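You operate a simulated robot arm through the tools that you are given. There is no shell and no other tool. Be economical: measure what you need, move in short steps, check, and stop when the job is done.

You are at the controls of a simulated two-armed robot. One attempt, no reset.

JOB
Set the dropper as the card says and drop one portion into both numbered cups.
Fine: yellow slider first; one stroke a cup.

The check looks at the end state, three seconds after you hand in, the way a careful person would. Anything else that was tipped, shoved, dropped, spilled or broken makes it a failure.

ROBOT AND FRAMES
Two 7-joint arms with fingered hands on one trunk, on a base that drives. Base frame: it is fixed to the floor where the robot stands at the start and does not move with it; the origin is under the middle of the robot, x ahead of it, y to its left, z up. Lengths are in mm, angles in rad, forces in N, time in s.
The left shoulder is at the start at [58, 170, 1238], the right one opposite. With the tool pointing down near the work surface each hand reaches from about 280 to 760 mm from the robot's upright axis, wherever it stands, measured 20 degrees to its own side. Places, roughly: cup one [600, -300, 900]; cup two [600, -200, 900]; dropper [600, -300, 1000]; green lever [500, -300, 1100]; sliding plate with cups [600, -200, 900]; yellow slider [500, -200, 900]. Payload 4 kg a hand.
The TCP of each hand is the grasp point between the finger pads, 26 mm short of the fingertips. In the tool frame z runs along the fingers and y along their closing line. The gripper opens to 132 mm. The gripper's body begins 73 mm behind the TCP. The gripper is a hand of 4 fingers: y runs from the thumb to the fingers, the wrist lies at [0, 0, -224] in the tool frame.
Orientation is that of the tool frame in the base frame, as a unit quaternion [x, y, z, w]. With the fingers straight down and closing along the base's y, the tool's x points along the base's -x, its y along +y and its z along -z.

CONTROLS
- The arms move only by the tool step_arm. It takes "left_commands", "right_commands" or both (then of equal length, played together; a hand with none holds still); each is a list of rows, each a list of 2 entries, a list of its own where there are three numbers: the turn, a rotation vector about the tool's x, y, z in units of 45 degrees (1.0 is 45 degrees), then the shift along the tool's x, y, z in units of 500 mm (1.0 is 500 mm). In form: [[[rx, ry, rz], [dx, dy, dz]], ...]. A call has 1 to 8 rows; each row is the pose to reach, as a shift and turn from the pose commanded when the call began, along the tool's axes at that moment. A call with a number of a shift or a turn outside -1 to 1 is refused whole. A row lasts 0.2 s, in which the tool goes at most 50 mm and 0.15 rad; a call with a longer step from one row to the next is refused whole. A pose out of reach is approached as far as the arm can. The call stops where the force on the tool passes 80 N (or 10 N more than at its start, if that is more) or the arm is blocked; 0.2 s more then pass. In this call time passes only in rows, and 0.2 s behind the last. It gives the time, the measured TCP pose, the force on the tool (base axes), the opening and the grip force at its end, in the units of the frame above (readings bear some noise), with the torque about the TCP (base axes, N m) and any sound that the robot's microphone picked up.
- Cameras (640 x 400 px; columns grow to the right, rows downward): "scene" is now at [130.8, -49.5, 1433.4]; the picture's right is [-0.52, -0.85, 0.00], its down [-0.33, 0.20, -0.92] and it looks along [0.79, -0.48, -0.39] (base axes); focal length 246 px, centre (320, 200). "left" rides on the left gripper at [-73, 6, -94] in its tool frame; the picture's right is [-0.08, -1.00, 0.00], its down [0.79, -0.06, -0.62] and it looks along [0.61, -0.05, 0.79] (tool axes); focal length 230 px, centre (320, 200). "right" rides on the right gripper at [73, 6, -94] in its tool frame; the picture's right is [-0.08, 1.00, 0.00], its down [-0.79, -0.06, -0.62] and it looks along [-0.61, -0.05, 0.79] (tool axes); focal length 230 px, centre (320, 200). There is no depth. A picture from a camera that has moved, and an enlarged one, comes with that camera's place and axes in the base frame and with its lens.
- get_image(camera): a new picture of that camera. The clock stands still meanwhile.
- raise_lower(by): slides the trunk up (or, below 0, down) by that many mm; the arms and the scene camera ride with it, the base frame stays. It gives what a move gives, with no picture.
- base_move(legs): drives the robot by 1 to 6 legs, each [ahead, left, turn to the left] in mm, mm and rad, along the robot's own axes; the way and the turn of a leg run together, so that a leg with both is an arc; at most 1500 mm and 3.142 rad a leg. The arms and the cameras ride along, it lands a little off, and it stops where it bumps. It gives what a move gives.
- set_fingers(finger1, finger2, finger3, thumb_bend, hand): sets how far each is bent, from 0 (flat) to 1 (curled in); at 0.3 the hand is open as for a grip, at 0.7 the pads meet at the TCP. One left out holds its place. A second passes; each finger stops where it meets its share of the squeeze, and holds until it gets a number again. It is the only way to open and close the hand. It gives what a move gives, with no picture; readings hold the bend of each and the force on the fingers (four entries, about 0 where the hand has none), thumb and palm.
- aim_head(pan, tilt): turns the head with the scene camera to pan (to the left, within 1.396 rad either way) and tilt (down, from -0.506 to 1.204), counted from straight ahead of the robot. It gives what a move gives.
- close_up(camera, box): a new picture of the part [left, top, right, bottom] of that camera's present view, enlarged. The clock stands still meanwhile.
- close_job(): hands the job in; it is judged then, once.

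Work in short steps. Places have to be worked out from the pictures, the camera data and where the tool is seen: move nearer, look again, correct. Check each grasp and each placing, and mend what went wrong. You have 120 turns and 100 pictures in all, those below and enlarged ones among them. Open the grippers and draw the arms clear of the work before you hand the job in, unless the task says otherwise; then end with one line.

The tools are called after "Emit:" by a JSON object that holds its "method" and its "body". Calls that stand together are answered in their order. step_arm: Moves the arms, as the interface text tells. Its arguments: {"type":"object","properties":{"left_commands":{"type":"array","items":{"type":"array"}},"right_commands":{"type":"array","items":{"type":"array"}}},"required":[]} The other tools are called the same way: raise_lower (by) slides the trunk up or down; set_fingers (finger1, finger2, finger3, thumb_bend, hand) moves the fingers one by one; base_move (legs) drives the base; aim_head (pan, tilt) turns the head that bears the scene camera; get_image (camera) takes a picture; close_up (camera, box) takes an enlarged picture of a part of a camera's view; close_job () hands the job in.

At the start:

```text
clock: 0.0
left_ee_pos: [460.3, 3.2, 1351.8]
left_tool_rot: [0.0, 1.0, 0.0, 0.0]
left_contact_force: [-0.7, -0.8, -0.5]
left_torque: [-0.01, 0.0, -0.01]
left_finger_gap: 131.8
left_grip_force: 0.1
left_shape: jaw
left_bend: [0.3, 0.3, 0.3, 0.3]
left_finger forces: [0.0, 0.1, 0.1, 0.0, 0.0, 0.0]
right_ee_pos: [219.3, -231.6, 1338.6]
right_tool_rot: [0.001, 1.0, -0.001, 0.0]
right_contact_force: [0.0, 0.9, -0.7]
right_torque: [0.01, -0.01, 0.01]
right_finger_gap: 131.8
right_grip_force: 0.1
right_shape: jaw
right_bend: [0.3, 0.3, 0.3, 0.3]
right_finger forces: [0.0, 0.0, 0.1, 0.0, 0.0, 0.0]
trunk travel left (down, up): [-250.0, 101.0]
robot x, y, heading: [1.5, -1.2, 0.0]
head pan, tilt: [-0.55, 0.4]
```

scene: 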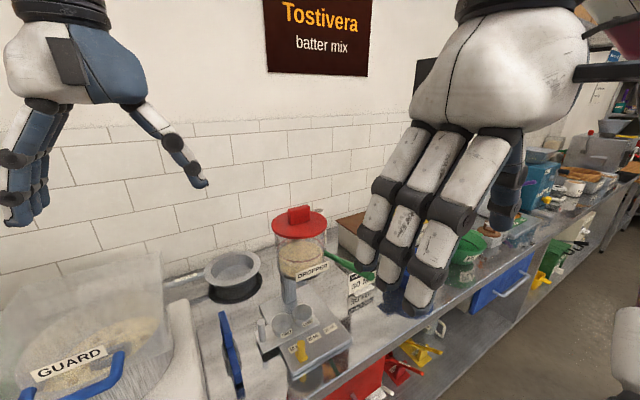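
right: 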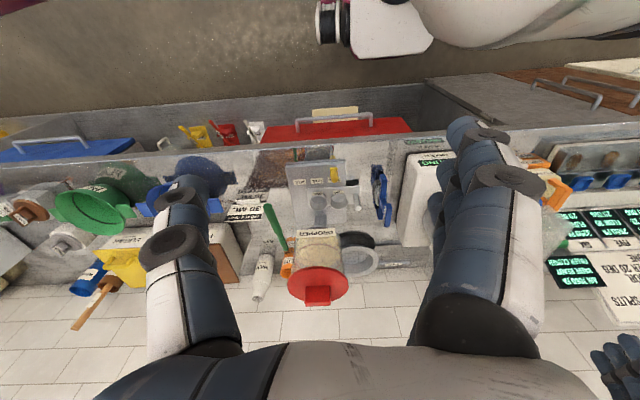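
left: 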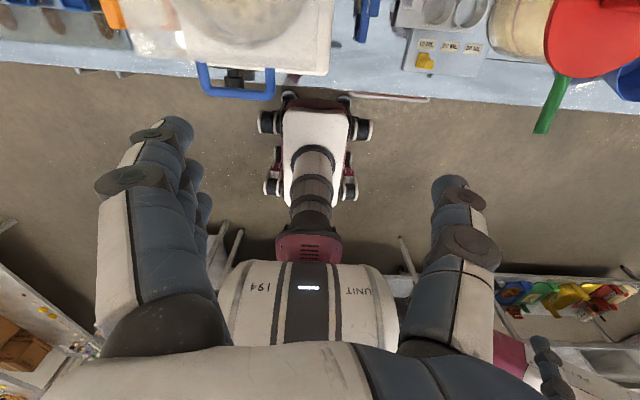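

The dropper stands at the picture's lower middle with a card beside it. I enlarge that part to read the card and the slider scale.

Emit:
{"method": "close_up", "body": {"camera": "scene", "box": [230, 190, 410, 400]}}

Emit:
{"method": "close_up", "body": {"camera": "left", "box": [340, 0, 640, 140]}}

Emit:
{"method": "close_up", "body": {"camera": "right", "box": [200, 120, 420, 320]}}

```text
1.90 times, centred on (320, 295) of scene
camera zoom: at [130.8, -49.5, 1433.4], right [-0.52, -0.85, 0.0], down [-0.33, 0.2, -0.92], along [0.79, -0.48, -0.39], focal length 469 px, centre (320, 19)
```

zoom: 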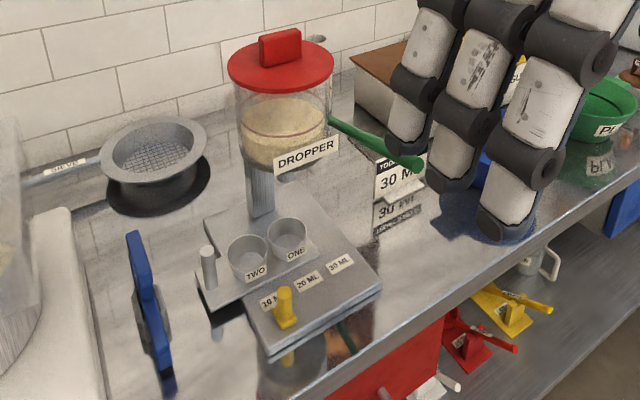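

```text
2.13 times, centred on (490, 70) of left
camera zoom: at [534.1, 9.5, 1445.9], right [0.08, -1.0, 0.0], down [-0.79, -0.06, 0.62], along [-0.61, -0.05, -0.79], focal length 491 px, centre (-43, 477)
```

zoom: 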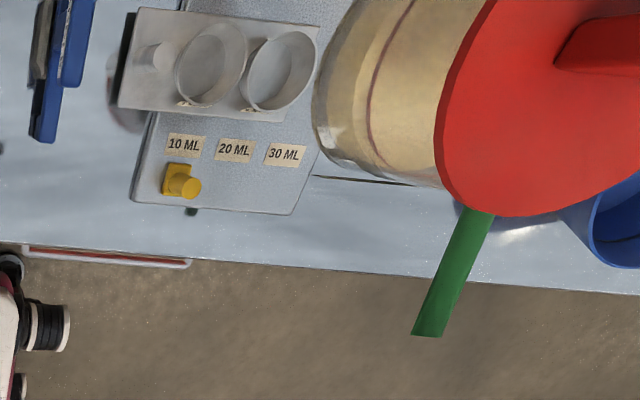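

```text
2.00 times, centred on (310, 220) of right
camera zoom: at [144.9, -226.6, 1431.6], right [0.08, 1.0, 0.0], down [0.79, -0.06, 0.62], along [0.61, -0.05, -0.79], focal length 460 px, centre (340, 160)
```

zoom: 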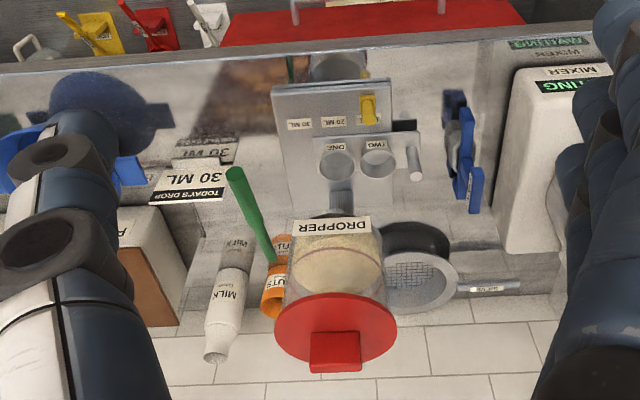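

The card reads "TODAY'S DROP 30 ML". The slider is at 10 ML, near [487,-215,885], and the lever tip is near [422,-355,1085]. I aim the head at the dropper and move the left arm further to the left.

Emit:
{"method": "aim_head", "body": {"pan": -0.45, "tilt": 0.75}}

Emit:
{"method": "step_arm", "body": {"left_commands": [[[0, 0, 0], [0.03, 0.09, 0]], [[0, 0, 0], [0.06, 0.18, 0]], [[0, 0, 0], [0.09, 0.27, 0]], [[0, 0, 0], [0.12, 0.36, 0]], [[0, 0, 0], [0.15, 0.45, 0]]]}}

Emit:
{"method": "get_image", "body": {"camera": "scene"}}

```text
clock: 0.8
left_ee_pos: [460.0, 4.0, 1351.4]
left_tool_rot: [-0.001, 1.0, -0.001, 0.001]
left_contact_force: [-0.4, 0.2, -0.5]
left_torque: [0.01, 0.01, -0.02]
left_finger_gap: 131.5
left_grip_force: 0.0
left_shape: jaw
left_bend: [0.3, 0.3, 0.3, 0.3]
left_finger forces: [0.1, 0.0, 0.0, 0.0, 0.0, 0.1]
right_ee_pos: [218.6, -231.2, 1337.5]
right_tool_rot: [0.0, 1.0, -0.001, 0.0]
right_contact_force: [1.2, -0.1, -0.1]
right_torque: [0.02, -0.02, 0.0]
right_finger_gap: 131.7
right_grip_force: 0.0
right_shape: jaw
right_bend: [0.3, 0.3, 0.3, 0.3]
right_finger forces: [0.0, 0.0, 0.0, 0.1, 0.0, 0.0]
trunk travel left (down, up): [-250.0, 101.0]
robot x, y, heading: [1.3, 3.4, -0.0]
head pan, tilt: [-0.45, 0.75]
```

```text
clock: 2.0
left_ee_pos: [384.6, 232.5, 1349.9]
left_tool_rot: [-0.001, 1.0, 0.0, 0.001]
left_contact_force: [0.3, 1.1, 0.1]
left_torque: [-0.03, 0.01, -0.02]
left_finger_gap: 132.0
left_grip_force: 0.1
left_shape: jaw
left_bend: [0.3, 0.3, 0.3, 0.3]
left_finger forces: [0.0, 0.0, 0.0, 0.0, 0.1, 0.1]
right_ee_pos: [218.6, -229.4, 1339.9]
right_tool_rot: [0.0, 1.0, 0.0, 0.0]
right_contact_force: [0.1, 0.0, 0.2]
right_torque: [-0.04, -0.02, 0.03]
right_finger_gap: 131.6
right_grip_force: 0.1
right_shape: jaw
right_bend: [0.3, 0.3, 0.3, 0.3]
right_finger forces: [0.0, 0.0, 0.0, 0.0, 0.1, 0.0]
trunk travel left (down, up): [-250.0, 101.0]
robot x, y, heading: [1.0, 1.1, 0.002]
head pan, tilt: [-0.45, 0.75]
```

```text
93 pictures are left
camera scene: at [126.2, -34.8, 1402.4], right [-0.43, -0.9, 0.0], down [-0.61, 0.3, -0.73], along [0.66, -0.32, -0.68], focal length 246 px, centre (320, 200)
```

scene: 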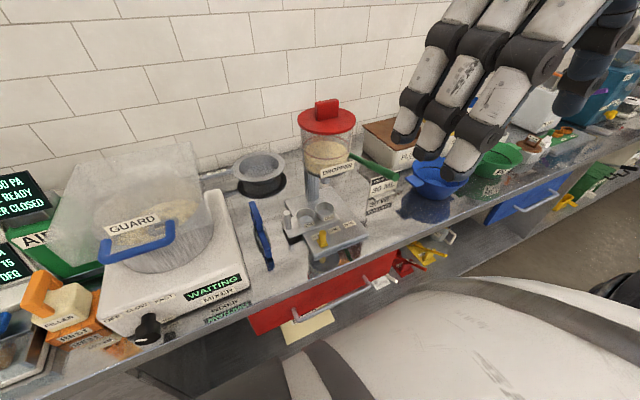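

Emit:
{"method": "close_up", "body": {"camera": "scene", "box": [240, 90, 420, 280]}}

```text
2.11 times, centred on (330, 185) of scene
camera zoom: at [126.2, -34.8, 1402.4], right [-0.43, -0.9, 0.0], down [-0.61, 0.3, -0.73], along [0.66, -0.32, -0.68], focal length 519 px, centre (299, 232)
```

zoom: 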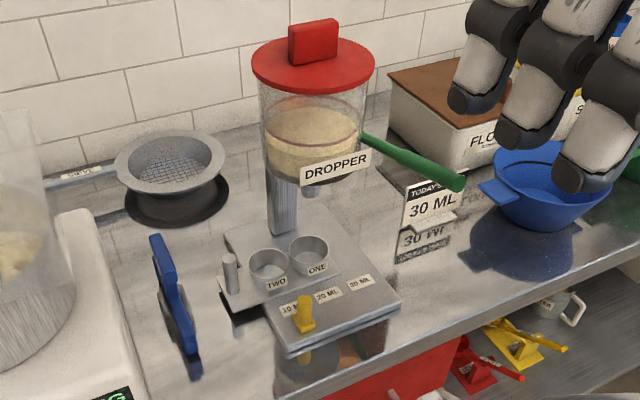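

Triangulation puts cup one at about [575,-267,906], right under the hopper axis at [564,-264]. Cup two is about 59 mm to its left and the plate post is near [578,-156,920]. I curl the right fingers, leave the thumb out as a pushing finger, and look at the hand shape.

Emit:
{"method": "set_fingers", "body": {"hand": "right", "finger1": 1, "finger2": 1, "finger3": 1, "thumb_bend": 0.4}}

Emit:
{"method": "get_image", "body": {"camera": "right"}}

Emit:
{"method": "get_image", "body": {"camera": "scene"}}

```text
clock: 3.0
left_ee_pos: [384.7, 229.9, 1350.6]
left_tool_rot: [0.0, 1.0, 0.0, -0.001]
left_contact_force: [0.2, -0.9, -0.2]
left_torque: [-0.02, 0.01, 0.0]
left_finger_gap: 132.0
left_grip_force: 0.0
left_shape: jaw
left_bend: [0.3, 0.3, 0.3, 0.3]
left_finger forces: [0.0, 0.0, 0.1, 0.1, 0.0, 0.0]
right_ee_pos: [219.1, -232.6, 1338.5]
right_tool_rot: [0.0, 1.0, 0.0, 0.0]
right_contact_force: [-0.9, -0.7, -0.5]
right_torque: [0.03, 0.03, 0.02]
right_finger_gap: 53.9
right_grip_force: 0.1
right_shape: fingers
right_bend: [1.0, 1.0, 1.0, 0.4]
right_finger forces: [0.0, 0.1, 0.1, 0.1, 0.1, 0.1]
trunk travel left (down, up): [-250.0, 101.0]
robot x, y, heading: [1.0, 2.0, -0.002]
head pan, tilt: [-0.45, 0.75]
```

```text
91 pictures are left
camera right: at [144.9, -226.6, 1431.6], right [0.08, 1.0, 0.0], down [0.79, -0.06, 0.62], along [0.61, -0.05, -0.79], focal length 230 px, centre (320, 200)
```

right: 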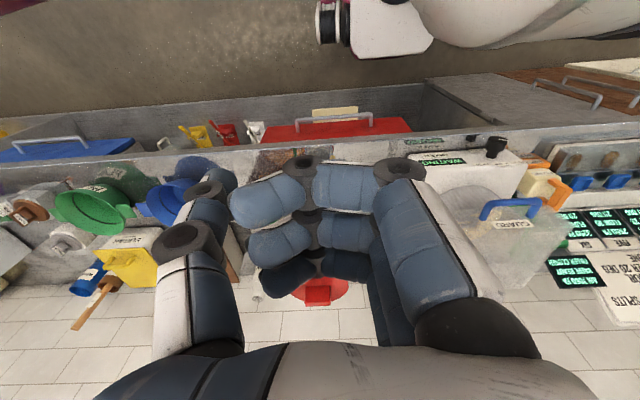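

```text
90 pictures are left
camera scene: at [126.4, -37.2, 1402.3], right [-0.44, -0.9, 0.0], down [-0.61, 0.3, -0.73], along [0.66, -0.32, -0.68], focal length 246 px, centre (320, 200)
```

scene: 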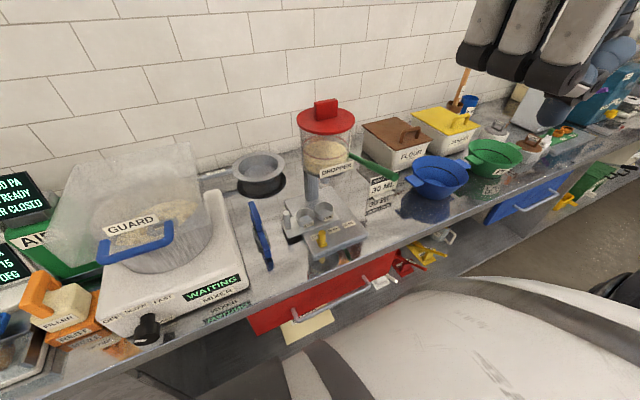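

The fingers respond as expected. For the slider I'll use a closed beak, turned so the three-finger row lies along base y and pitched 45° forward. I close the beak now and yaw the first 45° while moving ahead.

Emit:
{"method": "set_fingers", "body": {"hand": "right", "finger1": 0.68, "finger2": 0.68, "finger3": 0.68, "thumb_bend": 0.68}}

Emit:
{"method": "step_arm", "body": {"right_commands": [[[0, 0, 0.167], [-0.05, 0.013, 0.0]], [[0, 0, 0.333], [-0.1, 0.027, 0.0]], [[0, 0, 0.5], [-0.15, 0.04, 0.0]], [[0, 0, 0.667], [-0.2, 0.053, 0.0]], [[0, 0, 0.833], [-0.25, 0.067, 0.0]], [[0, 0, 1.0], [-0.3, 0.08, 0.0]]]}}

```text
clock: 4.0
left_ee_pos: [384.9, 229.9, 1350.6]
left_tool_rot: [0.0, 1.0, -0.001, 0.0]
left_contact_force: [-0.3, 0.3, -0.2]
left_torque: [0.0, 0.02, 0.01]
left_finger_gap: 131.8
left_grip_force: 0.2
left_shape: jaw
left_bend: [0.3, 0.3, 0.3, 0.3]
left_finger forces: [0.0, 0.1, 0.1, 0.0, 0.0, 0.0]
right_ee_pos: [219.0, -232.3, 1339.0]
right_tool_rot: [0.0, 1.0, 0.0, 0.0]
right_contact_force: [1.0, -0.1, 0.7]
right_torque: [-0.01, -0.01, 0.01]
right_finger_gap: 17.8
right_grip_force: 0.2
right_shape: fingers
right_bend: [0.68, 0.68, 0.68, 0.68]
right_finger forces: [0.1, 0.0, 0.1, 0.0, 0.0, 0.1]
trunk travel left (down, up): [-250.0, 101.0]
robot x, y, heading: [0.6, 1.2, -0.001]
head pan, tilt: [-0.45, 0.75]
```

```text
clock: 5.4
left_ee_pos: [385.2, 231.7, 1349.9]
left_tool_rot: [0.001, 1.0, 0.0, 0.0]
left_contact_force: [0.5, 0.5, 0.0]
left_torque: [-0.01, -0.02, 0.05]
left_finger_gap: 131.8
left_grip_force: 0.0
left_shape: jaw
left_bend: [0.3, 0.3, 0.3, 0.3]
left_finger forces: [0.1, 0.0, 0.0, 0.0, 0.0, 0.0]
right_ee_pos: [368.6, -189.9, 1337.3]
right_tool_rot: [0.385, 0.923, 0.0, 0.0]
right_contact_force: [-0.7, 0.4, -0.3]
right_torque: [0.01, -0.01, 0.02]
right_finger_gap: 18.4
right_grip_force: 0.0
right_shape: fingers
right_bend: [0.68, 0.68, 0.68, 0.68]
right_finger forces: [0.0, 0.1, 0.0, 0.0, 0.0, 0.0]
trunk travel left (down, up): [-250.0, 101.0]
robot x, y, heading: [-0.2, 2.9, 0.001]
head pan, tilt: [-0.45, 0.75]
```

The pose is as commanded. I yaw the second 45° and go down 120 mm, which is still well clear.

Emit:
{"method": "step_arm", "body": {"right_commands": [[[0, 0, 0.167], [0, 0, 0.04]], [[0, 0, 0.333], [0, 0, 0.08]], [[0, 0, 0.5], [0, 0, 0.12]], [[0, 0, 0.667], [0, 0, 0.16]], [[0, 0, 0.833], [0, 0, 0.2]], [[0, 0, 1.0], [0, 0, 0.24]]]}}

Emit:
{"method": "step_arm", "body": {"right_commands": [[[-0.167, 0, 0], [0.013, 0, 0.03]], [[-0.333, 0, 0], [0.026, 0, 0.06]], [[-0.5, 0, 0], [0.04, 0, 0.09]], [[-0.667, 0, 0], [0.053, 0, 0.12]], [[-0.833, 0, 0], [0.066, 0, 0.15]], [[-1.0, 0, 0], [0.08, 0, 0.18]]]}}

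Emit:
{"method": "get_image", "body": {"camera": "scene"}}

Emit:
{"method": "get_image", "body": {"camera": "right"}}

```text
clock: 6.8
left_ee_pos: [386.0, 229.1, 1350.4]
left_tool_rot: [0.0, 1.0, 0.001, 0.0]
left_contact_force: [0.5, -0.3, -0.1]
left_torque: [0.01, -0.03, -0.01]
left_finger_gap: 131.9
left_grip_force: 0.0
left_shape: jaw
left_bend: [0.3, 0.3, 0.3, 0.3]
left_finger forces: [0.0, 0.0, 0.0, 0.1, 0.0, 0.1]
right_ee_pos: [368.3, -192.9, 1218.1]
right_tool_rot: [0.708, 0.706, 0.001, 0.0]
right_contact_force: [0.5, 0.2, 0.2]
right_torque: [-0.01, -0.04, -0.02]
right_finger_gap: 18.1
right_grip_force: 0.1
right_shape: fingers
right_bend: [0.68, 0.68, 0.68, 0.68]
right_finger forces: [0.0, 0.1, 0.1, 0.1, 0.0, 0.0]
trunk travel left (down, up): [-250.0, 101.0]
robot x, y, heading: [-0.6, 2.8, -0.006]
head pan, tilt: [-0.45, 0.75]
```

```text
clock: 8.2
left_ee_pos: [386.2, 231.2, 1350.1]
left_tool_rot: [0.0, 1.0, -0.001, -0.002]
left_contact_force: [-0.4, 0.6, 0.3]
left_torque: [-0.05, -0.01, 0.02]
left_finger_gap: 131.8
left_grip_force: 0.0
left_shape: jaw
left_bend: [0.3, 0.3, 0.3, 0.3]
left_finger forces: [0.1, 0.1, 0.0, 0.0, 0.1, 0.0]
right_ee_pos: [435.1, -112.7, 1154.6]
right_tool_rot: [0.653, 0.654, 0.269, 0.27]
right_contact_force: [0.4, 0.2, -0.3]
right_torque: [0.01, 0.01, -0.04]
right_finger_gap: 18.1
right_grip_force: 0.1
right_shape: fingers
right_bend: [0.68, 0.68, 0.68, 0.68]
right_finger forces: [0.0, 0.0, 0.0, 0.0, 0.0, 0.1]
right hand out of reach, approached as far as the arm can: row 4, 5, 6
trunk travel left (down, up): [-250.0, 101.0]
robot x, y, heading: [2.8, 2.4, 0.004]
head pan, tilt: [-0.45, 0.75]
```

```text
89 pictures are left
camera scene: at [127.8, -35.9, 1402.2], right [-0.43, -0.9, 0.0], down [-0.61, 0.3, -0.73], along [0.66, -0.32, -0.68], focal length 246 px, centre (320, 200)
```

scene: 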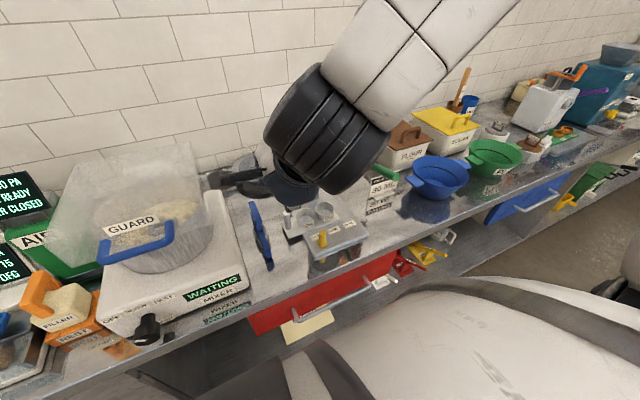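

```text
88 pictures are left
camera right: at [372.5, -40.9, 1224.8], right [0.71, -0.08, 0.7], down [-0.48, -0.78, 0.4], along [0.52, -0.62, -0.59], focal length 230 px, centre (320, 200)
```

right: 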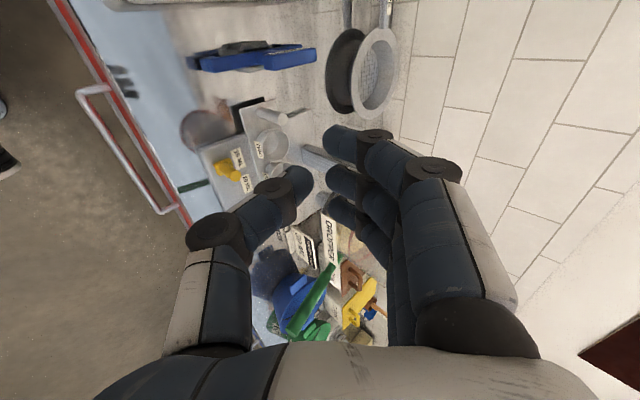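

The orientation was reached, but the arm was near a limit at that height. I move to a hover at about [474,-150,1000], which is lower and further out, and read the pose again.

Emit:
{"method": "step_arm", "body": {"right_commands": [[[0, 0, 0], [0.001, -0.006, 0.066]], [[0, 0, 0], [0.002, -0.012, 0.132]], [[0, 0, 0], [0.004, -0.018, 0.198]], [[0, 0, 0], [0.005, -0.025, 0.264]], [[0, 0, 0], [0.006, -0.031, 0.331]]]}}

Emit:
{"method": "get_image", "body": {"camera": "right"}}

Emit:
{"method": "get_image", "body": {"camera": "scene"}}

```text
clock: 9.4
left_ee_pos: [385.7, 228.9, 1350.3]
left_tool_rot: [0.0, 1.0, 0.0, -0.001]
left_contact_force: [0.0, 0.1, 0.3]
left_torque: [-0.03, -0.03, -0.01]
left_finger_gap: 131.9
left_grip_force: 0.0
left_shape: jaw
left_bend: [0.3, 0.3, 0.3, 0.3]
left_finger forces: [0.0, 0.0, 0.0, 0.0, 0.1, 0.0]
right_ee_pos: [542.2, -110.4, 1025.1]
right_tool_rot: [0.654, 0.654, 0.269, 0.27]
right_contact_force: [-0.5, 0.6, 0.2]
right_torque: [-0.01, -0.02, 0.0]
right_finger_gap: 18.0
right_grip_force: 0.0
right_shape: fingers
right_bend: [0.68, 0.68, 0.68, 0.68]
right_finger forces: [0.0, 0.1, 0.0, 0.1, 0.0, 0.0]
trunk travel left (down, up): [-250.0, 101.0]
robot x, y, heading: [-5.1, -1.1, -0.002]
head pan, tilt: [-0.45, 0.75]
```

```text
87 pictures are left
camera right: at [479.6, -37.7, 1094.2], right [0.71, -0.08, 0.7], down [-0.48, -0.78, 0.39], along [0.52, -0.61, -0.59], focal length 230 px, centre (320, 200)
```

right: 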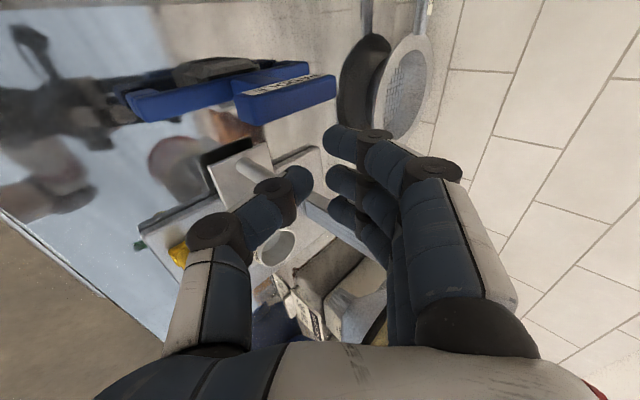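

```text
86 pictures are left
camera scene: at [127.4, -37.3, 1402.2], right [-0.44, -0.9, 0.0], down [-0.61, 0.3, -0.73], along [0.66, -0.32, -0.68], focal length 246 px, centre (320, 200)
```

scene: 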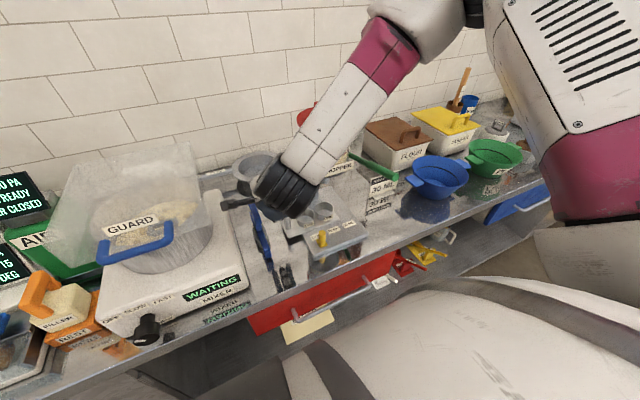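

The pose is now [542,-110,1025] with the 45° pitch. The knob works out to [486,-214] with its top at z about 918 and plate top 870. I move to about [469,-150,980], left of the knob and in line with it.

Emit:
{"method": "step_arm", "body": {"right_commands": [[[0, 0, 0], [-0.027, -0.046, -0.023]], [[0, 0, 0], [-0.054, -0.092, -0.046]], [[0, 0, 0], [-0.08, -0.139, -0.068]], [[0, 0, 0], [-0.08, -0.168, -0.04]]]}}

Emit:
{"method": "get_image", "body": {"camera": "right"}}

Emit:
{"method": "get_image", "body": {"camera": "scene"}}

```text
clock: 10.4
left_ee_pos: [385.4, 230.6, 1350.9]
left_tool_rot: [0.0, 1.0, 0.0, 0.0]
left_contact_force: [-0.6, -0.1, 0.0]
left_torque: [-0.01, 0.0, 0.03]
left_finger_gap: 132.0
left_grip_force: 0.1
left_shape: jaw
left_bend: [0.3, 0.3, 0.3, 0.3]
left_finger forces: [0.0, 0.1, 0.0, 0.1, 0.0, 0.0]
right_ee_pos: [465.9, -147.8, 977.9]
right_tool_rot: [0.653, 0.653, 0.271, 0.271]
right_contact_force: [0.1, -0.3, -0.4]
right_torque: [0.01, 0.0, -0.05]
right_finger_gap: 18.2
right_grip_force: 0.0
right_shape: fingers
right_bend: [0.68, 0.68, 0.68, 0.68]
right_finger forces: [0.1, 0.2, 0.0, 0.0, 0.1, 0.1]
trunk travel left (down, up): [-250.0, 101.0]
robot x, y, heading: [2.3, -4.0, -0.004]
head pan, tilt: [-0.45, 0.75]
```

```text
85 pictures are left
camera right: at [403.1, -76.2, 1048.8], right [0.71, -0.08, 0.7], down [-0.48, -0.79, 0.39], along [0.52, -0.61, -0.59], focal length 230 px, centre (320, 200)
```

right: 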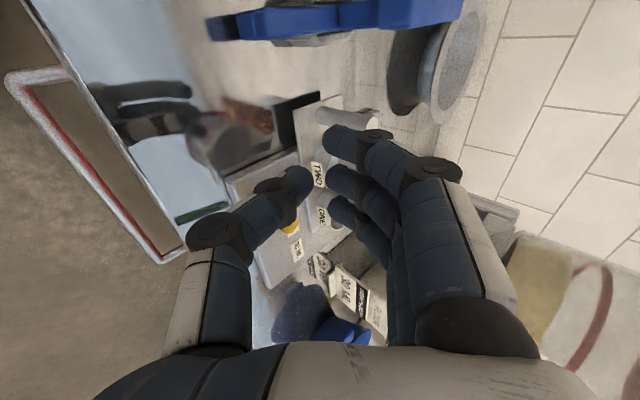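

```text
84 pictures are left
camera scene: at [127.3, -36.8, 1402.2], right [-0.44, -0.9, 0.0], down [-0.61, 0.3, -0.73], along [0.66, -0.32, -0.68], focal length 246 px, centre (320, 200)
```

scene: 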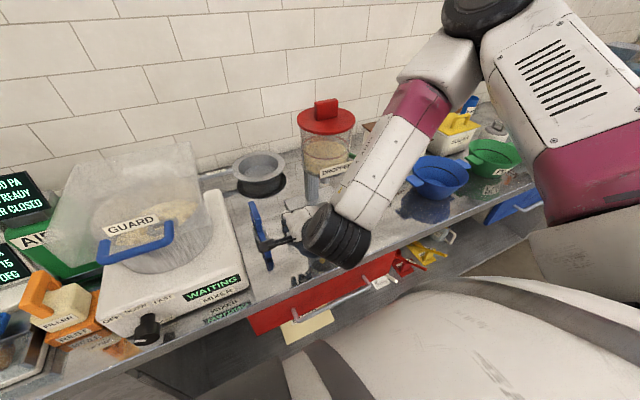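

The forearm comes over from the right and up, and by estimate would pass about 80 mm from the lever tip at the end of the push. To widen that gap I yaw the hand 25° so the wrist stays to the left, then check.

Emit:
{"method": "step_arm", "body": {"right_commands": [[[0, -0.131, 0.131], [0, 0.008, 0.008]], [[0, -0.262, 0.262], [0, 0.016, 0.016]], [[0, -0.393, 0.393], [0, 0.023, 0.023]]]}}

Emit:
{"method": "get_image", "body": {"camera": "right"}}

Emit:
{"method": "get_image", "body": {"camera": "scene"}}

```text
clock: 11.2
left_ee_pos: [385.4, 229.3, 1351.0]
left_tool_rot: [0.0, 1.0, 0.0, -0.001]
left_contact_force: [0.1, 0.1, -0.4]
left_torque: [0.01, 0.0, 0.01]
left_finger_gap: 131.9
left_grip_force: 0.0
left_shape: jaw
left_bend: [0.3, 0.3, 0.3, 0.3]
left_finger forces: [0.0, 0.1, 0.0, 0.0, 0.0, 0.0]
right_ee_pos: [483.9, -148.5, 981.2]
right_tool_rot: [0.78, 0.496, 0.205, 0.323]
right_contact_force: [0.1, 0.0, -0.5]
right_torque: [-0.01, 0.02, -0.03]
right_finger_gap: 18.1
right_grip_force: 0.0
right_shape: fingers
right_bend: [0.68, 0.68, 0.68, 0.68]
right_finger forces: [0.0, 0.0, 0.0, 0.0, 0.0, 0.0]
trunk travel left (down, up): [-250.0, 101.0]
robot x, y, heading: [4.0, -1.0, -0.004]
head pan, tilt: [-0.45, 0.75]
```

```text
83 pictures are left
camera right: at [458.1, -57.5, 1049.9], right [0.61, -0.37, 0.7], down [-0.77, -0.51, 0.39], along [0.21, -0.78, -0.59], focal length 230 px, centre (320, 200)
```

right: 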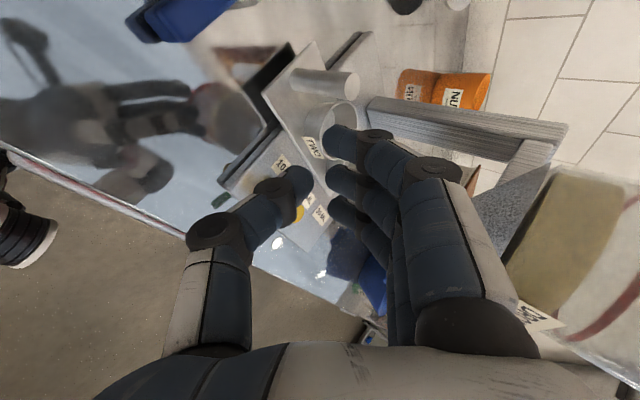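

```text
82 pictures are left
camera scene: at [126.7, -36.3, 1402.3], right [-0.44, -0.9, 0.0], down [-0.61, 0.3, -0.73], along [0.66, -0.32, -0.68], focal length 246 px, centre (320, 200)
```

scene: 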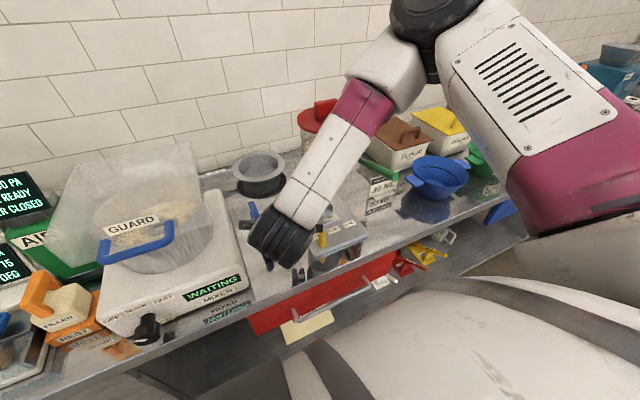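

With the yaw the elbow came forward over the hopper lid (elbow near [486,-334,1231]), which is too risky. I undo the yaw while lifting and will try the opposite hand yaw.

Emit:
{"method": "step_arm", "body": {"right_commands": [[[0, 0.131, -0.131], [0, 0.047, -0.047]], [[0, 0.262, -0.262], [0, 0.094, -0.094]], [[0, 0.393, -0.393], [0, 0.141, -0.141]]]}}

Emit:
{"method": "step_arm", "body": {"right_commands": [[[0.167, 0, 0], [0, 0, -0.07]], [[0.333, 0, 0], [0, 0, -0.14]], [[0.5, 0, 0], [0, 0, -0.21]], [[0.667, 0, 0], [0, 0, -0.28]], [[0.833, 0, 0], [0, 0, -0.32]], [[1, 0, 0], [0, 0, -0.32]]]}}

```text
clock: 12.0
left_ee_pos: [383.5, 229.9, 1351.0]
left_tool_rot: [0.0, 1.0, 0.0, 0.001]
left_contact_force: [-0.6, -1.0, 1.0]
left_torque: [0.02, -0.02, 0.01]
left_finger_gap: 131.7
left_grip_force: 0.1
left_shape: jaw
left_bend: [0.3, 0.3, 0.3, 0.3]
left_finger forces: [0.1, 0.1, 0.0, 0.1, 0.0, 0.1]
right_ee_pos: [484.1, -148.7, 1078.3]
right_tool_rot: [0.653, 0.653, 0.271, 0.27]
right_contact_force: [-0.7, -1.6, -0.1]
right_torque: [-0.02, -0.01, 0.02]
right_finger_gap: 17.9
right_grip_force: 0.1
right_shape: fingers
right_bend: [0.68, 0.68, 0.68, 0.68]
right_finger forces: [0.1, 0.0, 0.1, 0.0, 0.1, 0.0]
trunk travel left (down, up): [-250.0, 101.0]
robot x, y, heading: [2.6, 0.7, 0.004]
head pan, tilt: [-0.45, 0.75]
```

```text
clock: 13.4
left_ee_pos: [386.1, 230.9, 1350.5]
left_tool_rot: [-0.001, 1.0, 0.0, 0.001]
left_contact_force: [-0.5, 0.0, -0.3]
left_torque: [0.0, 0.02, -0.05]
left_finger_gap: 131.6
left_grip_force: 0.1
left_shape: jaw
left_bend: [0.3, 0.3, 0.3, 0.3]
left_finger forces: [0.1, 0.0, 0.0, 0.0, 0.0, 0.0]
right_ee_pos: [371.9, -147.4, 1194.0]
right_tool_rot: [0.707, 0.707, -0.001, -0.001]
right_contact_force: [0.1, 0.0, -0.2]
right_torque: [0.0, 0.0, 0.03]
right_finger_gap: 18.0
right_grip_force: 0.0
right_shape: fingers
right_bend: [0.68, 0.68, 0.68, 0.68]
right_finger forces: [0.0, 0.0, 0.0, 0.0, 0.1, 0.1]
trunk travel left (down, up): [-250.0, 101.0]
robot x, y, heading: [3.9, 1.3, -0.003]
head pan, tilt: [-0.45, 0.75]
```

I'm now straight down at [372,-147,1194]. I yaw back through 180° to the opposite orientation, in four 45° turns.

Emit:
{"method": "step_arm", "body": {"right_commands": [[[0, 0, -0.167], [0, 0, 0]], [[0, 0, -0.333], [0, 0, 0]], [[0, 0, -0.5], [0, 0, 0]], [[0, 0, -0.667], [0, 0, 0]], [[0, 0, -0.833], [0, 0, 0]], [[0, 0, -1], [0, 0, 0]]]}}

Emit:
{"method": "step_arm", "body": {"right_commands": [[[0, 0, -0.167], [0, 0, 0]], [[0, 0, -0.333], [0, 0, 0]], [[0, 0, -0.5], [0, 0, 0]], [[0, 0, -0.667], [0, 0, 0]], [[0, 0, -0.833], [0, 0, 0]], [[0, 0, -1], [0, 0, 0]]]}}

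Emit:
{"method": "step_arm", "body": {"right_commands": [[[0, 0, -0.167], [0, 0, 0]], [[0, 0, -0.333], [0, 0, 0]], [[0, 0, -0.5], [0, 0, 0]], [[0, 0, -0.667], [0, 0, 0]], [[0, 0, -0.833], [0, 0, 0]], [[0, 0, -1], [0, 0, 0]]]}}

Emit:
{"method": "get_image", "body": {"camera": "scene"}}

```text
clock: 14.8
left_ee_pos: [384.3, 229.2, 1350.6]
left_tool_rot: [0.0, 1.0, 0.001, 0.001]
left_contact_force: [-0.1, -0.8, -0.5]
left_torque: [0.03, 0.04, 0.01]
left_finger_gap: 131.8
left_grip_force: 0.0
left_shape: jaw
left_bend: [0.3, 0.3, 0.3, 0.3]
left_finger forces: [0.0, 0.0, 0.0, 0.0, 0.1, 0.0]
right_ee_pos: [370.3, -148.4, 1193.6]
right_tool_rot: [0.381, 0.924, 0.0, 0.0]
right_contact_force: [1.4, -0.5, 0.7]
right_torque: [-0.01, 0.0, 0.02]
right_finger_gap: 18.2
right_grip_force: 0.0
right_shape: fingers
right_bend: [0.68, 0.68, 0.68, 0.68]
right_finger forces: [0.0, 0.0, 0.0, 0.1, 0.0, 0.0]
trunk travel left (down, up): [-250.0, 101.0]
robot x, y, heading: [1.0, -0.8, -0.0]
head pan, tilt: [-0.45, 0.75]
```

```text
clock: 16.2
left_ee_pos: [384.7, 229.4, 1351.9]
left_tool_rot: [0.001, 1.0, 0.0, 0.0]
left_contact_force: [0.7, 0.9, -0.8]
left_torque: [0.03, -0.04, 0.0]
left_finger_gap: 132.0
left_grip_force: 0.1
left_shape: jaw
left_bend: [0.3, 0.3, 0.3, 0.3]
left_finger forces: [0.0, 0.0, 0.0, 0.1, 0.0, 0.0]
right_ee_pos: [371.9, -149.6, 1193.6]
right_tool_rot: [-0.001, 1.0, -0.001, -0.001]
right_contact_force: [-0.1, 0.9, 0.2]
right_torque: [0.03, -0.02, 0.0]
right_finger_gap: 18.0
right_grip_force: 0.1
right_shape: fingers
right_bend: [0.68, 0.68, 0.68, 0.68]
right_finger forces: [0.1, 0.1, 0.0, 0.0, 0.0, 0.1]
trunk travel left (down, up): [-250.0, 101.0]
robot x, y, heading: [-1.6, -2.3, 0.004]
head pan, tilt: [-0.45, 0.75]
```

```text
clock: 17.6
left_ee_pos: [384.4, 230.1, 1351.1]
left_tool_rot: [0.0, 1.0, 0.0, 0.001]
left_contact_force: [-0.7, 0.8, -0.7]
left_torque: [0.02, -0.01, -0.04]
left_finger_gap: 131.6
left_grip_force: 0.1
left_shape: jaw
left_bend: [0.3, 0.3, 0.3, 0.3]
left_finger forces: [0.0, 0.0, 0.0, 0.0, 0.0, 0.1]
right_ee_pos: [370.4, -149.8, 1194.5]
right_tool_rot: [-0.383, 0.924, 0.0, 0.0]
right_contact_force: [0.3, 0.5, -1.5]
right_torque: [-0.01, -0.03, -0.02]
right_finger_gap: 17.8
right_grip_force: 0.1
right_shape: fingers
right_bend: [0.68, 0.68, 0.68, 0.68]
right_finger forces: [0.1, 0.0, 0.1, 0.1, 0.1, 0.1]
trunk travel left (down, up): [-250.0, 101.0]
robot x, y, heading: [-0.7, 0.7, 0.002]
head pan, tilt: [-0.45, 0.75]
```

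```text
81 pictures are left
camera scene: at [126.5, -37.3, 1402.3], right [-0.44, -0.9, 0.0], down [-0.61, 0.3, -0.73], along [0.66, -0.32, -0.68], focal length 246 px, centre (320, 200)
```

scene: 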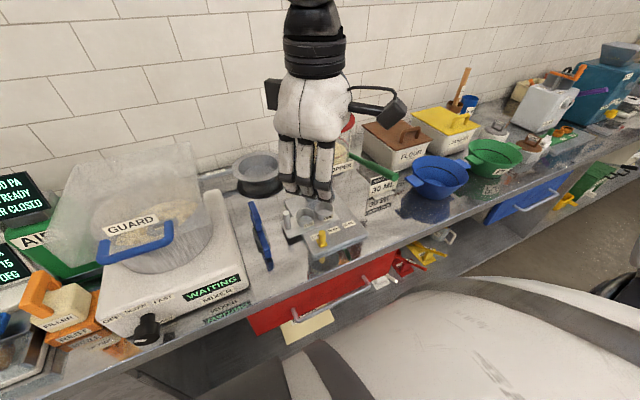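

The elbow is not crowding the view now. I finish the last 45° of yaw and then pitch the fingers forward by 45°.

Emit:
{"method": "step_arm", "body": {"right_commands": [[[0, 0, -0.167], [0, 0, 0]], [[0, 0, -0.333], [0, 0, 0]], [[0, 0, -0.5], [0, 0, 0]], [[0, 0, -0.667], [0, 0, 0]], [[0, 0, -0.833], [0, 0, 0]], [[0, 0, -1], [0, 0, 0]]]}}

Emit:
{"method": "step_arm", "body": {"right_commands": [[[0.167, 0, 0], [0, 0, 0]], [[0.333, 0, 0], [0, 0, 0]], [[0.5, 0, 0], [0, 0, 0]], [[0.667, 0, 0], [0, 0, 0]], [[0.833, 0, 0], [0, 0, 0]], [[1, 0, 0], [0, 0, 0]]]}}

Emit:
{"method": "get_image", "body": {"camera": "scene"}}

Emit:
{"method": "get_image", "body": {"camera": "right"}}

```text
clock: 19.0
left_ee_pos: [384.7, 229.7, 1351.0]
left_tool_rot: [0.0, 1.0, -0.001, 0.0]
left_contact_force: [-0.3, 0.3, 0.9]
left_torque: [-0.01, 0.01, -0.01]
left_finger_gap: 131.8
left_grip_force: 0.1
left_shape: jaw
left_bend: [0.3, 0.3, 0.3, 0.3]
left_finger forces: [0.0, 0.1, 0.0, 0.0, 0.1, 0.1]
right_ee_pos: [370.1, -149.0, 1194.6]
right_tool_rot: [0.707, -0.707, 0.0, 0.0]
right_contact_force: [0.7, 1.0, -0.1]
right_torque: [-0.02, -0.03, 0.01]
right_finger_gap: 18.1
right_grip_force: 0.1
right_shape: fingers
right_bend: [0.68, 0.68, 0.68, 0.68]
right_finger forces: [0.0, 0.0, 0.0, 0.1, 0.0, 0.1]
trunk travel left (down, up): [-250.0, 101.0]
robot x, y, heading: [-2.1, 1.4, 0.001]
head pan, tilt: [-0.45, 0.75]
```

```text
clock: 20.4
left_ee_pos: [385.8, 229.7, 1349.9]
left_tool_rot: [-0.001, 1.0, 0.0, 0.0]
left_contact_force: [-0.1, 0.2, 0.5]
left_torque: [-0.01, -0.01, 0.01]
left_finger_gap: 131.8
left_grip_force: 0.0
left_shape: jaw
left_bend: [0.3, 0.3, 0.3, 0.3]
left_finger forces: [0.0, 0.0, 0.0, 0.1, 0.2, 0.0]
right_ee_pos: [407.5, -128.2, 1222.4]
right_tool_rot: [0.654, -0.653, 0.271, -0.269]
right_contact_force: [0.1, -0.3, -0.1]
right_torque: [-0.01, -0.02, 0.01]
right_finger_gap: 18.3
right_grip_force: 0.1
right_shape: fingers
right_bend: [0.68, 0.68, 0.68, 0.68]
right_finger forces: [0.0, 0.1, 0.0, 0.1, 0.1, 0.1]
right hand out of reach, approached as far as the arm can: row 5, 6
trunk travel left (down, up): [-250.0, 101.0]
robot x, y, heading: [3.2, -2.1, -0.001]
head pan, tilt: [-0.45, 0.75]
```

```text
80 pictures are left
camera scene: at [126.5, -36.7, 1402.3], right [-0.44, -0.9, 0.0], down [-0.61, 0.3, -0.73], along [0.66, -0.32, -0.68], focal length 246 px, centre (320, 200)
```

scene: 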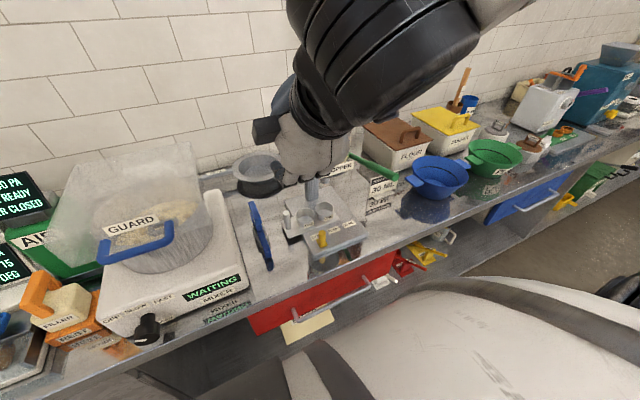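

```text
79 pictures are left
camera right: at [335.5, -201.0, 1283.9], right [-0.71, 0.08, -0.7], down [-0.39, 0.79, 0.48], along [0.59, 0.61, -0.52], focal length 230 px, centre (320, 200)
```

right: 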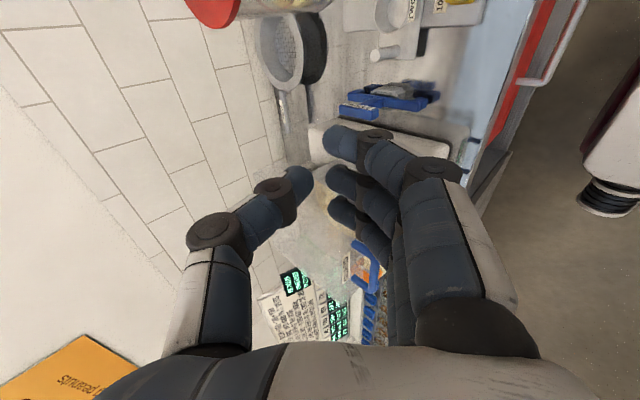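

The arm is cramped because the work is close to the body. Backing the base 150 mm would put the slider on the right arm's 20° line at about 695 mm, with the elbow behind. The aisle behind looks free, so I back up.

Emit:
{"method": "base_move", "body": {"legs": [[-150, 0, 0]]}}

Emit:
{"method": "step_arm", "body": {"right_commands": [[[0, 0, 0], [0, -0.02, 0.06]], [[0, 0, 0], [0, -0.04, 0.12]], [[0, 0, 0], [0, -0.04, 0.2]], [[0, 0, 0], [0, -0.04, 0.28]]]}}

Emit:
{"method": "get_image", "body": {"camera": "scene"}}

```text
clock: 21.8
left_ee_pos: [234.8, 229.8, 1350.8]
left_tool_rot: [-0.001, 1.0, 0.0, 0.001]
left_contact_force: [-0.4, -0.5, -0.5]
left_torque: [-0.01, -0.02, -0.01]
left_finger_gap: 132.1
left_grip_force: 0.0
left_shape: jaw
left_bend: [0.3, 0.3, 0.3, 0.3]
left_finger forces: [0.0, 0.0, 0.1, 0.0, 0.0, 0.0]
right_ee_pos: [258.9, -128.4, 1222.8]
right_tool_rot: [0.654, -0.654, 0.27, -0.27]
right_contact_force: [0.2, -0.2, 0.6]
right_torque: [0.0, 0.0, -0.01]
right_finger_gap: 18.0
right_grip_force: 0.1
right_shape: fingers
right_bend: [0.68, 0.68, 0.68, 0.68]
right_finger forces: [0.0, 0.0, 0.0, 0.0, 0.1, 0.1]
trunk travel left (down, up): [-250.0, 101.0]
robot x, y, heading: [-145.9, -4.2, 0.005]
head pan, tilt: [-0.45, 0.75]
```

```text
clock: 22.8
left_ee_pos: [238.0, 229.7, 1350.1]
left_tool_rot: [-0.002, 1.0, 0.0, 0.0]
left_contact_force: [0.5, 0.3, -0.3]
left_torque: [-0.03, -0.03, 0.02]
left_finger_gap: 132.1
left_grip_force: 0.1
left_shape: jaw
left_bend: [0.3, 0.3, 0.3, 0.3]
left_finger forces: [0.1, 0.0, 0.1, 0.1, 0.0, 0.1]
right_ee_pos: [373.5, -125.1, 1138.9]
right_tool_rot: [0.654, -0.654, 0.269, -0.269]
right_contact_force: [-0.2, 0.8, -0.6]
right_torque: [-0.01, 0.04, 0.0]
right_finger_gap: 18.1
right_grip_force: 0.1
right_shape: fingers
right_bend: [0.68, 0.68, 0.68, 0.68]
right_finger forces: [0.1, 0.1, 0.0, 0.0, 0.0, 0.0]
trunk travel left (down, up): [-250.0, 101.0]
robot x, y, heading: [-146.4, 1.4, 0.001]
head pan, tilt: [-0.45, 0.75]
```

```text
78 pictures are left
camera scene: at [-20.0, -37.0, 1402.2], right [-0.43, -0.9, 0.0], down [-0.61, 0.3, -0.73], along [0.66, -0.32, -0.68], focal length 246 px, centre (320, 200)
```

scene: 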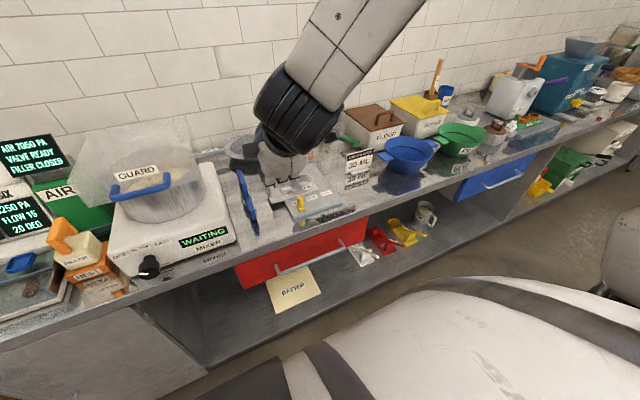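

The elbow now stays back and to the right. I move to a hover at [482,-145,985] in line with the knob.

Emit:
{"method": "step_arm", "body": {"right_commands": [[[0, 0, 0], [0.008, 0.013, 0.074]], [[0, 0, 0], [0.016, 0.026, 0.149]], [[0, 0, 0], [0.024, 0.038, 0.223]], [[0, 0, 0], [0.032, 0.051, 0.298]], [[0, 0, 0], [0.04, 0.064, 0.372]]]}}

Emit:
{"method": "get_image", "body": {"camera": "scene"}}

Emit:
{"method": "get_image", "body": {"camera": "right"}}

```text
clock: 24.0
left_ee_pos: [238.1, 229.7, 1350.7]
left_tool_rot: [-0.001, 1.0, 0.0, 0.001]
left_contact_force: [0.0, 0.9, 0.2]
left_torque: [-0.01, 0.05, 0.0]
left_finger_gap: 131.9
left_grip_force: 0.0
left_shape: jaw
left_bend: [0.3, 0.3, 0.3, 0.3]
left_finger forces: [0.0, 0.1, 0.1, 0.1, 0.0, 0.1]
right_ee_pos: [484.3, -146.8, 983.1]
right_tool_rot: [-0.654, 0.654, -0.269, 0.269]
right_contact_force: [0.0, 0.4, -0.4]
right_torque: [0.05, -0.03, -0.01]
right_finger_gap: 18.0
right_grip_force: 0.1
right_shape: fingers
right_bend: [0.68, 0.68, 0.68, 0.68]
right_finger forces: [0.0, 0.0, 0.0, 0.0, 0.0, 0.1]
trunk travel left (down, up): [-250.0, 101.0]
robot x, y, heading: [-151.1, -0.5, 0.004]
head pan, tilt: [-0.45, 0.75]
```

```text
77 pictures are left
camera scene: at [-19.9, -37.3, 1402.2], right [-0.43, -0.9, 0.0], down [-0.62, 0.3, -0.73], along [0.66, -0.32, -0.68], focal length 246 px, centre (320, 200)
```

scene: 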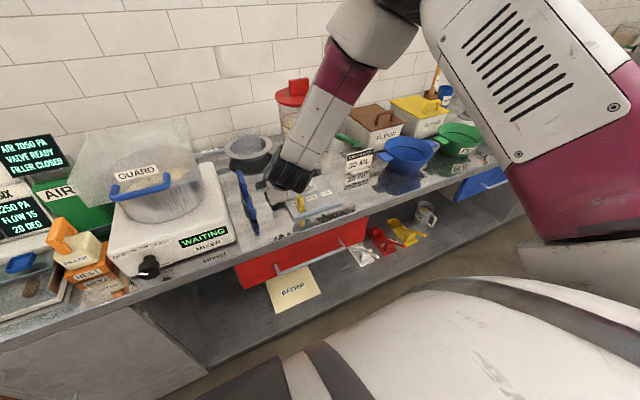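

```text
76 pictures are left
camera right: at [413.8, -220.0, 1044.6], right [-0.71, 0.08, -0.7], down [-0.39, 0.79, 0.48], along [0.59, 0.61, -0.53], focal length 230 px, centre (320, 200)
```

right: 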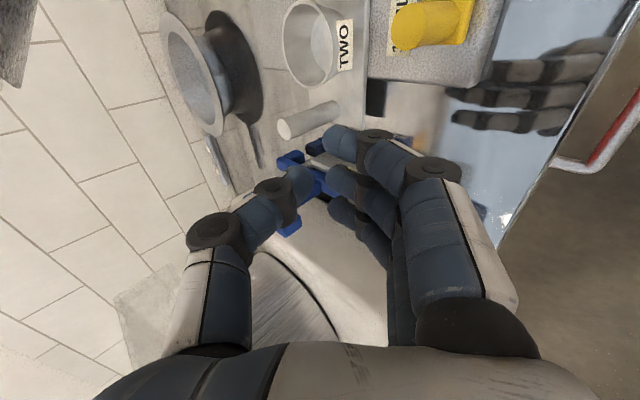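

The right camera now sees the slider and fingers from the lever side. To keep the forearm further under and behind the lever tip, I pitch another 15° forward and recheck.

Emit:
{"method": "step_arm", "body": {"right_commands": [[[0.17, 0, 0], [0, 0, 0]], [[0.33, 0, 0], [0, 0, 0]]]}}

Emit:
{"method": "get_image", "body": {"camera": "scene"}}

```text
clock: 24.6
left_ee_pos: [236.1, 230.4, 1350.2]
left_tool_rot: [-0.001, 1.0, 0.0, 0.0]
left_contact_force: [0.2, 0.2, 0.1]
left_torque: [-0.02, 0.0, 0.0]
left_finger_gap: 131.9
left_grip_force: 0.1
left_shape: jaw
left_bend: [0.3, 0.3, 0.3, 0.3]
left_finger forces: [0.0, 0.0, 0.0, 0.1, 0.1, 0.0]
right_ee_pos: [482.4, -147.1, 982.5]
right_tool_rot: [0.613, -0.613, 0.353, -0.353]
right_contact_force: [0.1, -0.6, -0.9]
right_torque: [-0.01, -0.01, -0.02]
right_finger_gap: 18.0
right_grip_force: 0.0
right_shape: fingers
right_bend: [0.68, 0.68, 0.68, 0.68]
right_finger forces: [0.0, 0.1, 0.0, 0.1, 0.0, 0.1]
trunk travel left (down, up): [-250.0, 101.0]
robot x, y, heading: [-147.4, 0.4, 0.002]
head pan, tilt: [-0.45, 0.75]
```

```text
75 pictures are left
camera scene: at [-21.1, -36.6, 1402.4], right [-0.43, -0.9, 0.0], down [-0.61, 0.3, -0.73], along [0.66, -0.32, -0.68], focal length 246 px, centre (320, 200)
```

scene: 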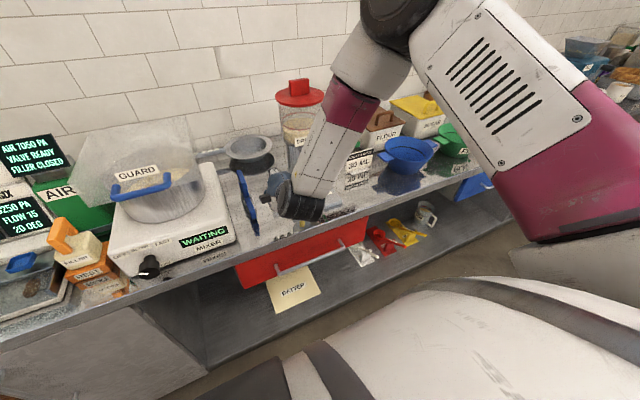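

The forearm margin to the lever is now better (about 85 mm line to tip). I descend to TCP about [478,-147,912], left of the knob.

Emit:
{"method": "step_arm", "body": {"right_commands": [[[0, 0, 0], [0, 0.062, 0.031]], [[0, 0, 0], [0, 0.125, 0.063]]]}}

Emit:
{"method": "get_image", "body": {"camera": "right"}}

```text
clock: 25.2
left_ee_pos: [237.3, 229.7, 1352.1]
left_tool_rot: [0.0, 1.0, 0.0, 0.0]
left_contact_force: [-0.5, 0.4, -0.1]
left_torque: [-0.01, 0.01, -0.01]
left_finger_gap: 131.8
left_grip_force: 0.1
left_shape: jaw
left_bend: [0.3, 0.3, 0.3, 0.3]
left_finger forces: [0.0, 0.0, 0.1, 0.0, 0.1, 0.0]
right_ee_pos: [479.2, -149.1, 946.1]
right_tool_rot: [-0.613, 0.614, -0.352, 0.351]
right_contact_force: [0.7, -0.2, 0.2]
right_torque: [0.0, -0.03, 0.02]
right_finger_gap: 18.0
right_grip_force: 0.1
right_shape: fingers
right_bend: [0.68, 0.68, 0.68, 0.68]
right_finger forces: [0.0, 0.1, 0.0, 0.0, 0.1, 0.1]
right hand out of reach, approached as far as the arm can: row 2
trunk travel left (down, up): [-250.0, 101.0]
robot x, y, heading: [-146.2, 1.0, 0.002]
head pan, tilt: [-0.45, 0.75]
```

```text
74 pictures are left
camera right: at [394.9, -222.3, 988.7], right [-0.5, 0.08, -0.86], down [-0.5, 0.79, 0.36], along [0.7, 0.61, -0.36], focal length 230 px, centre (320, 200)
```

right: 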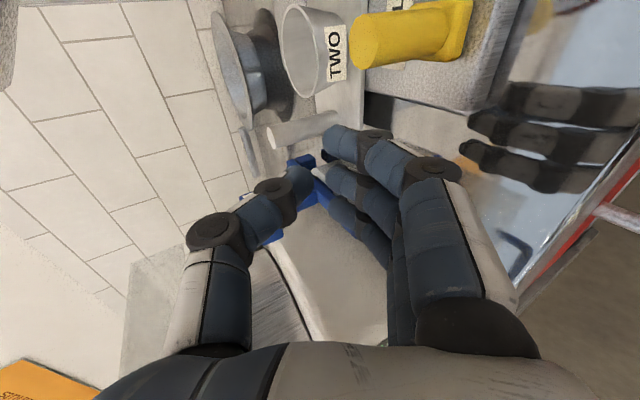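

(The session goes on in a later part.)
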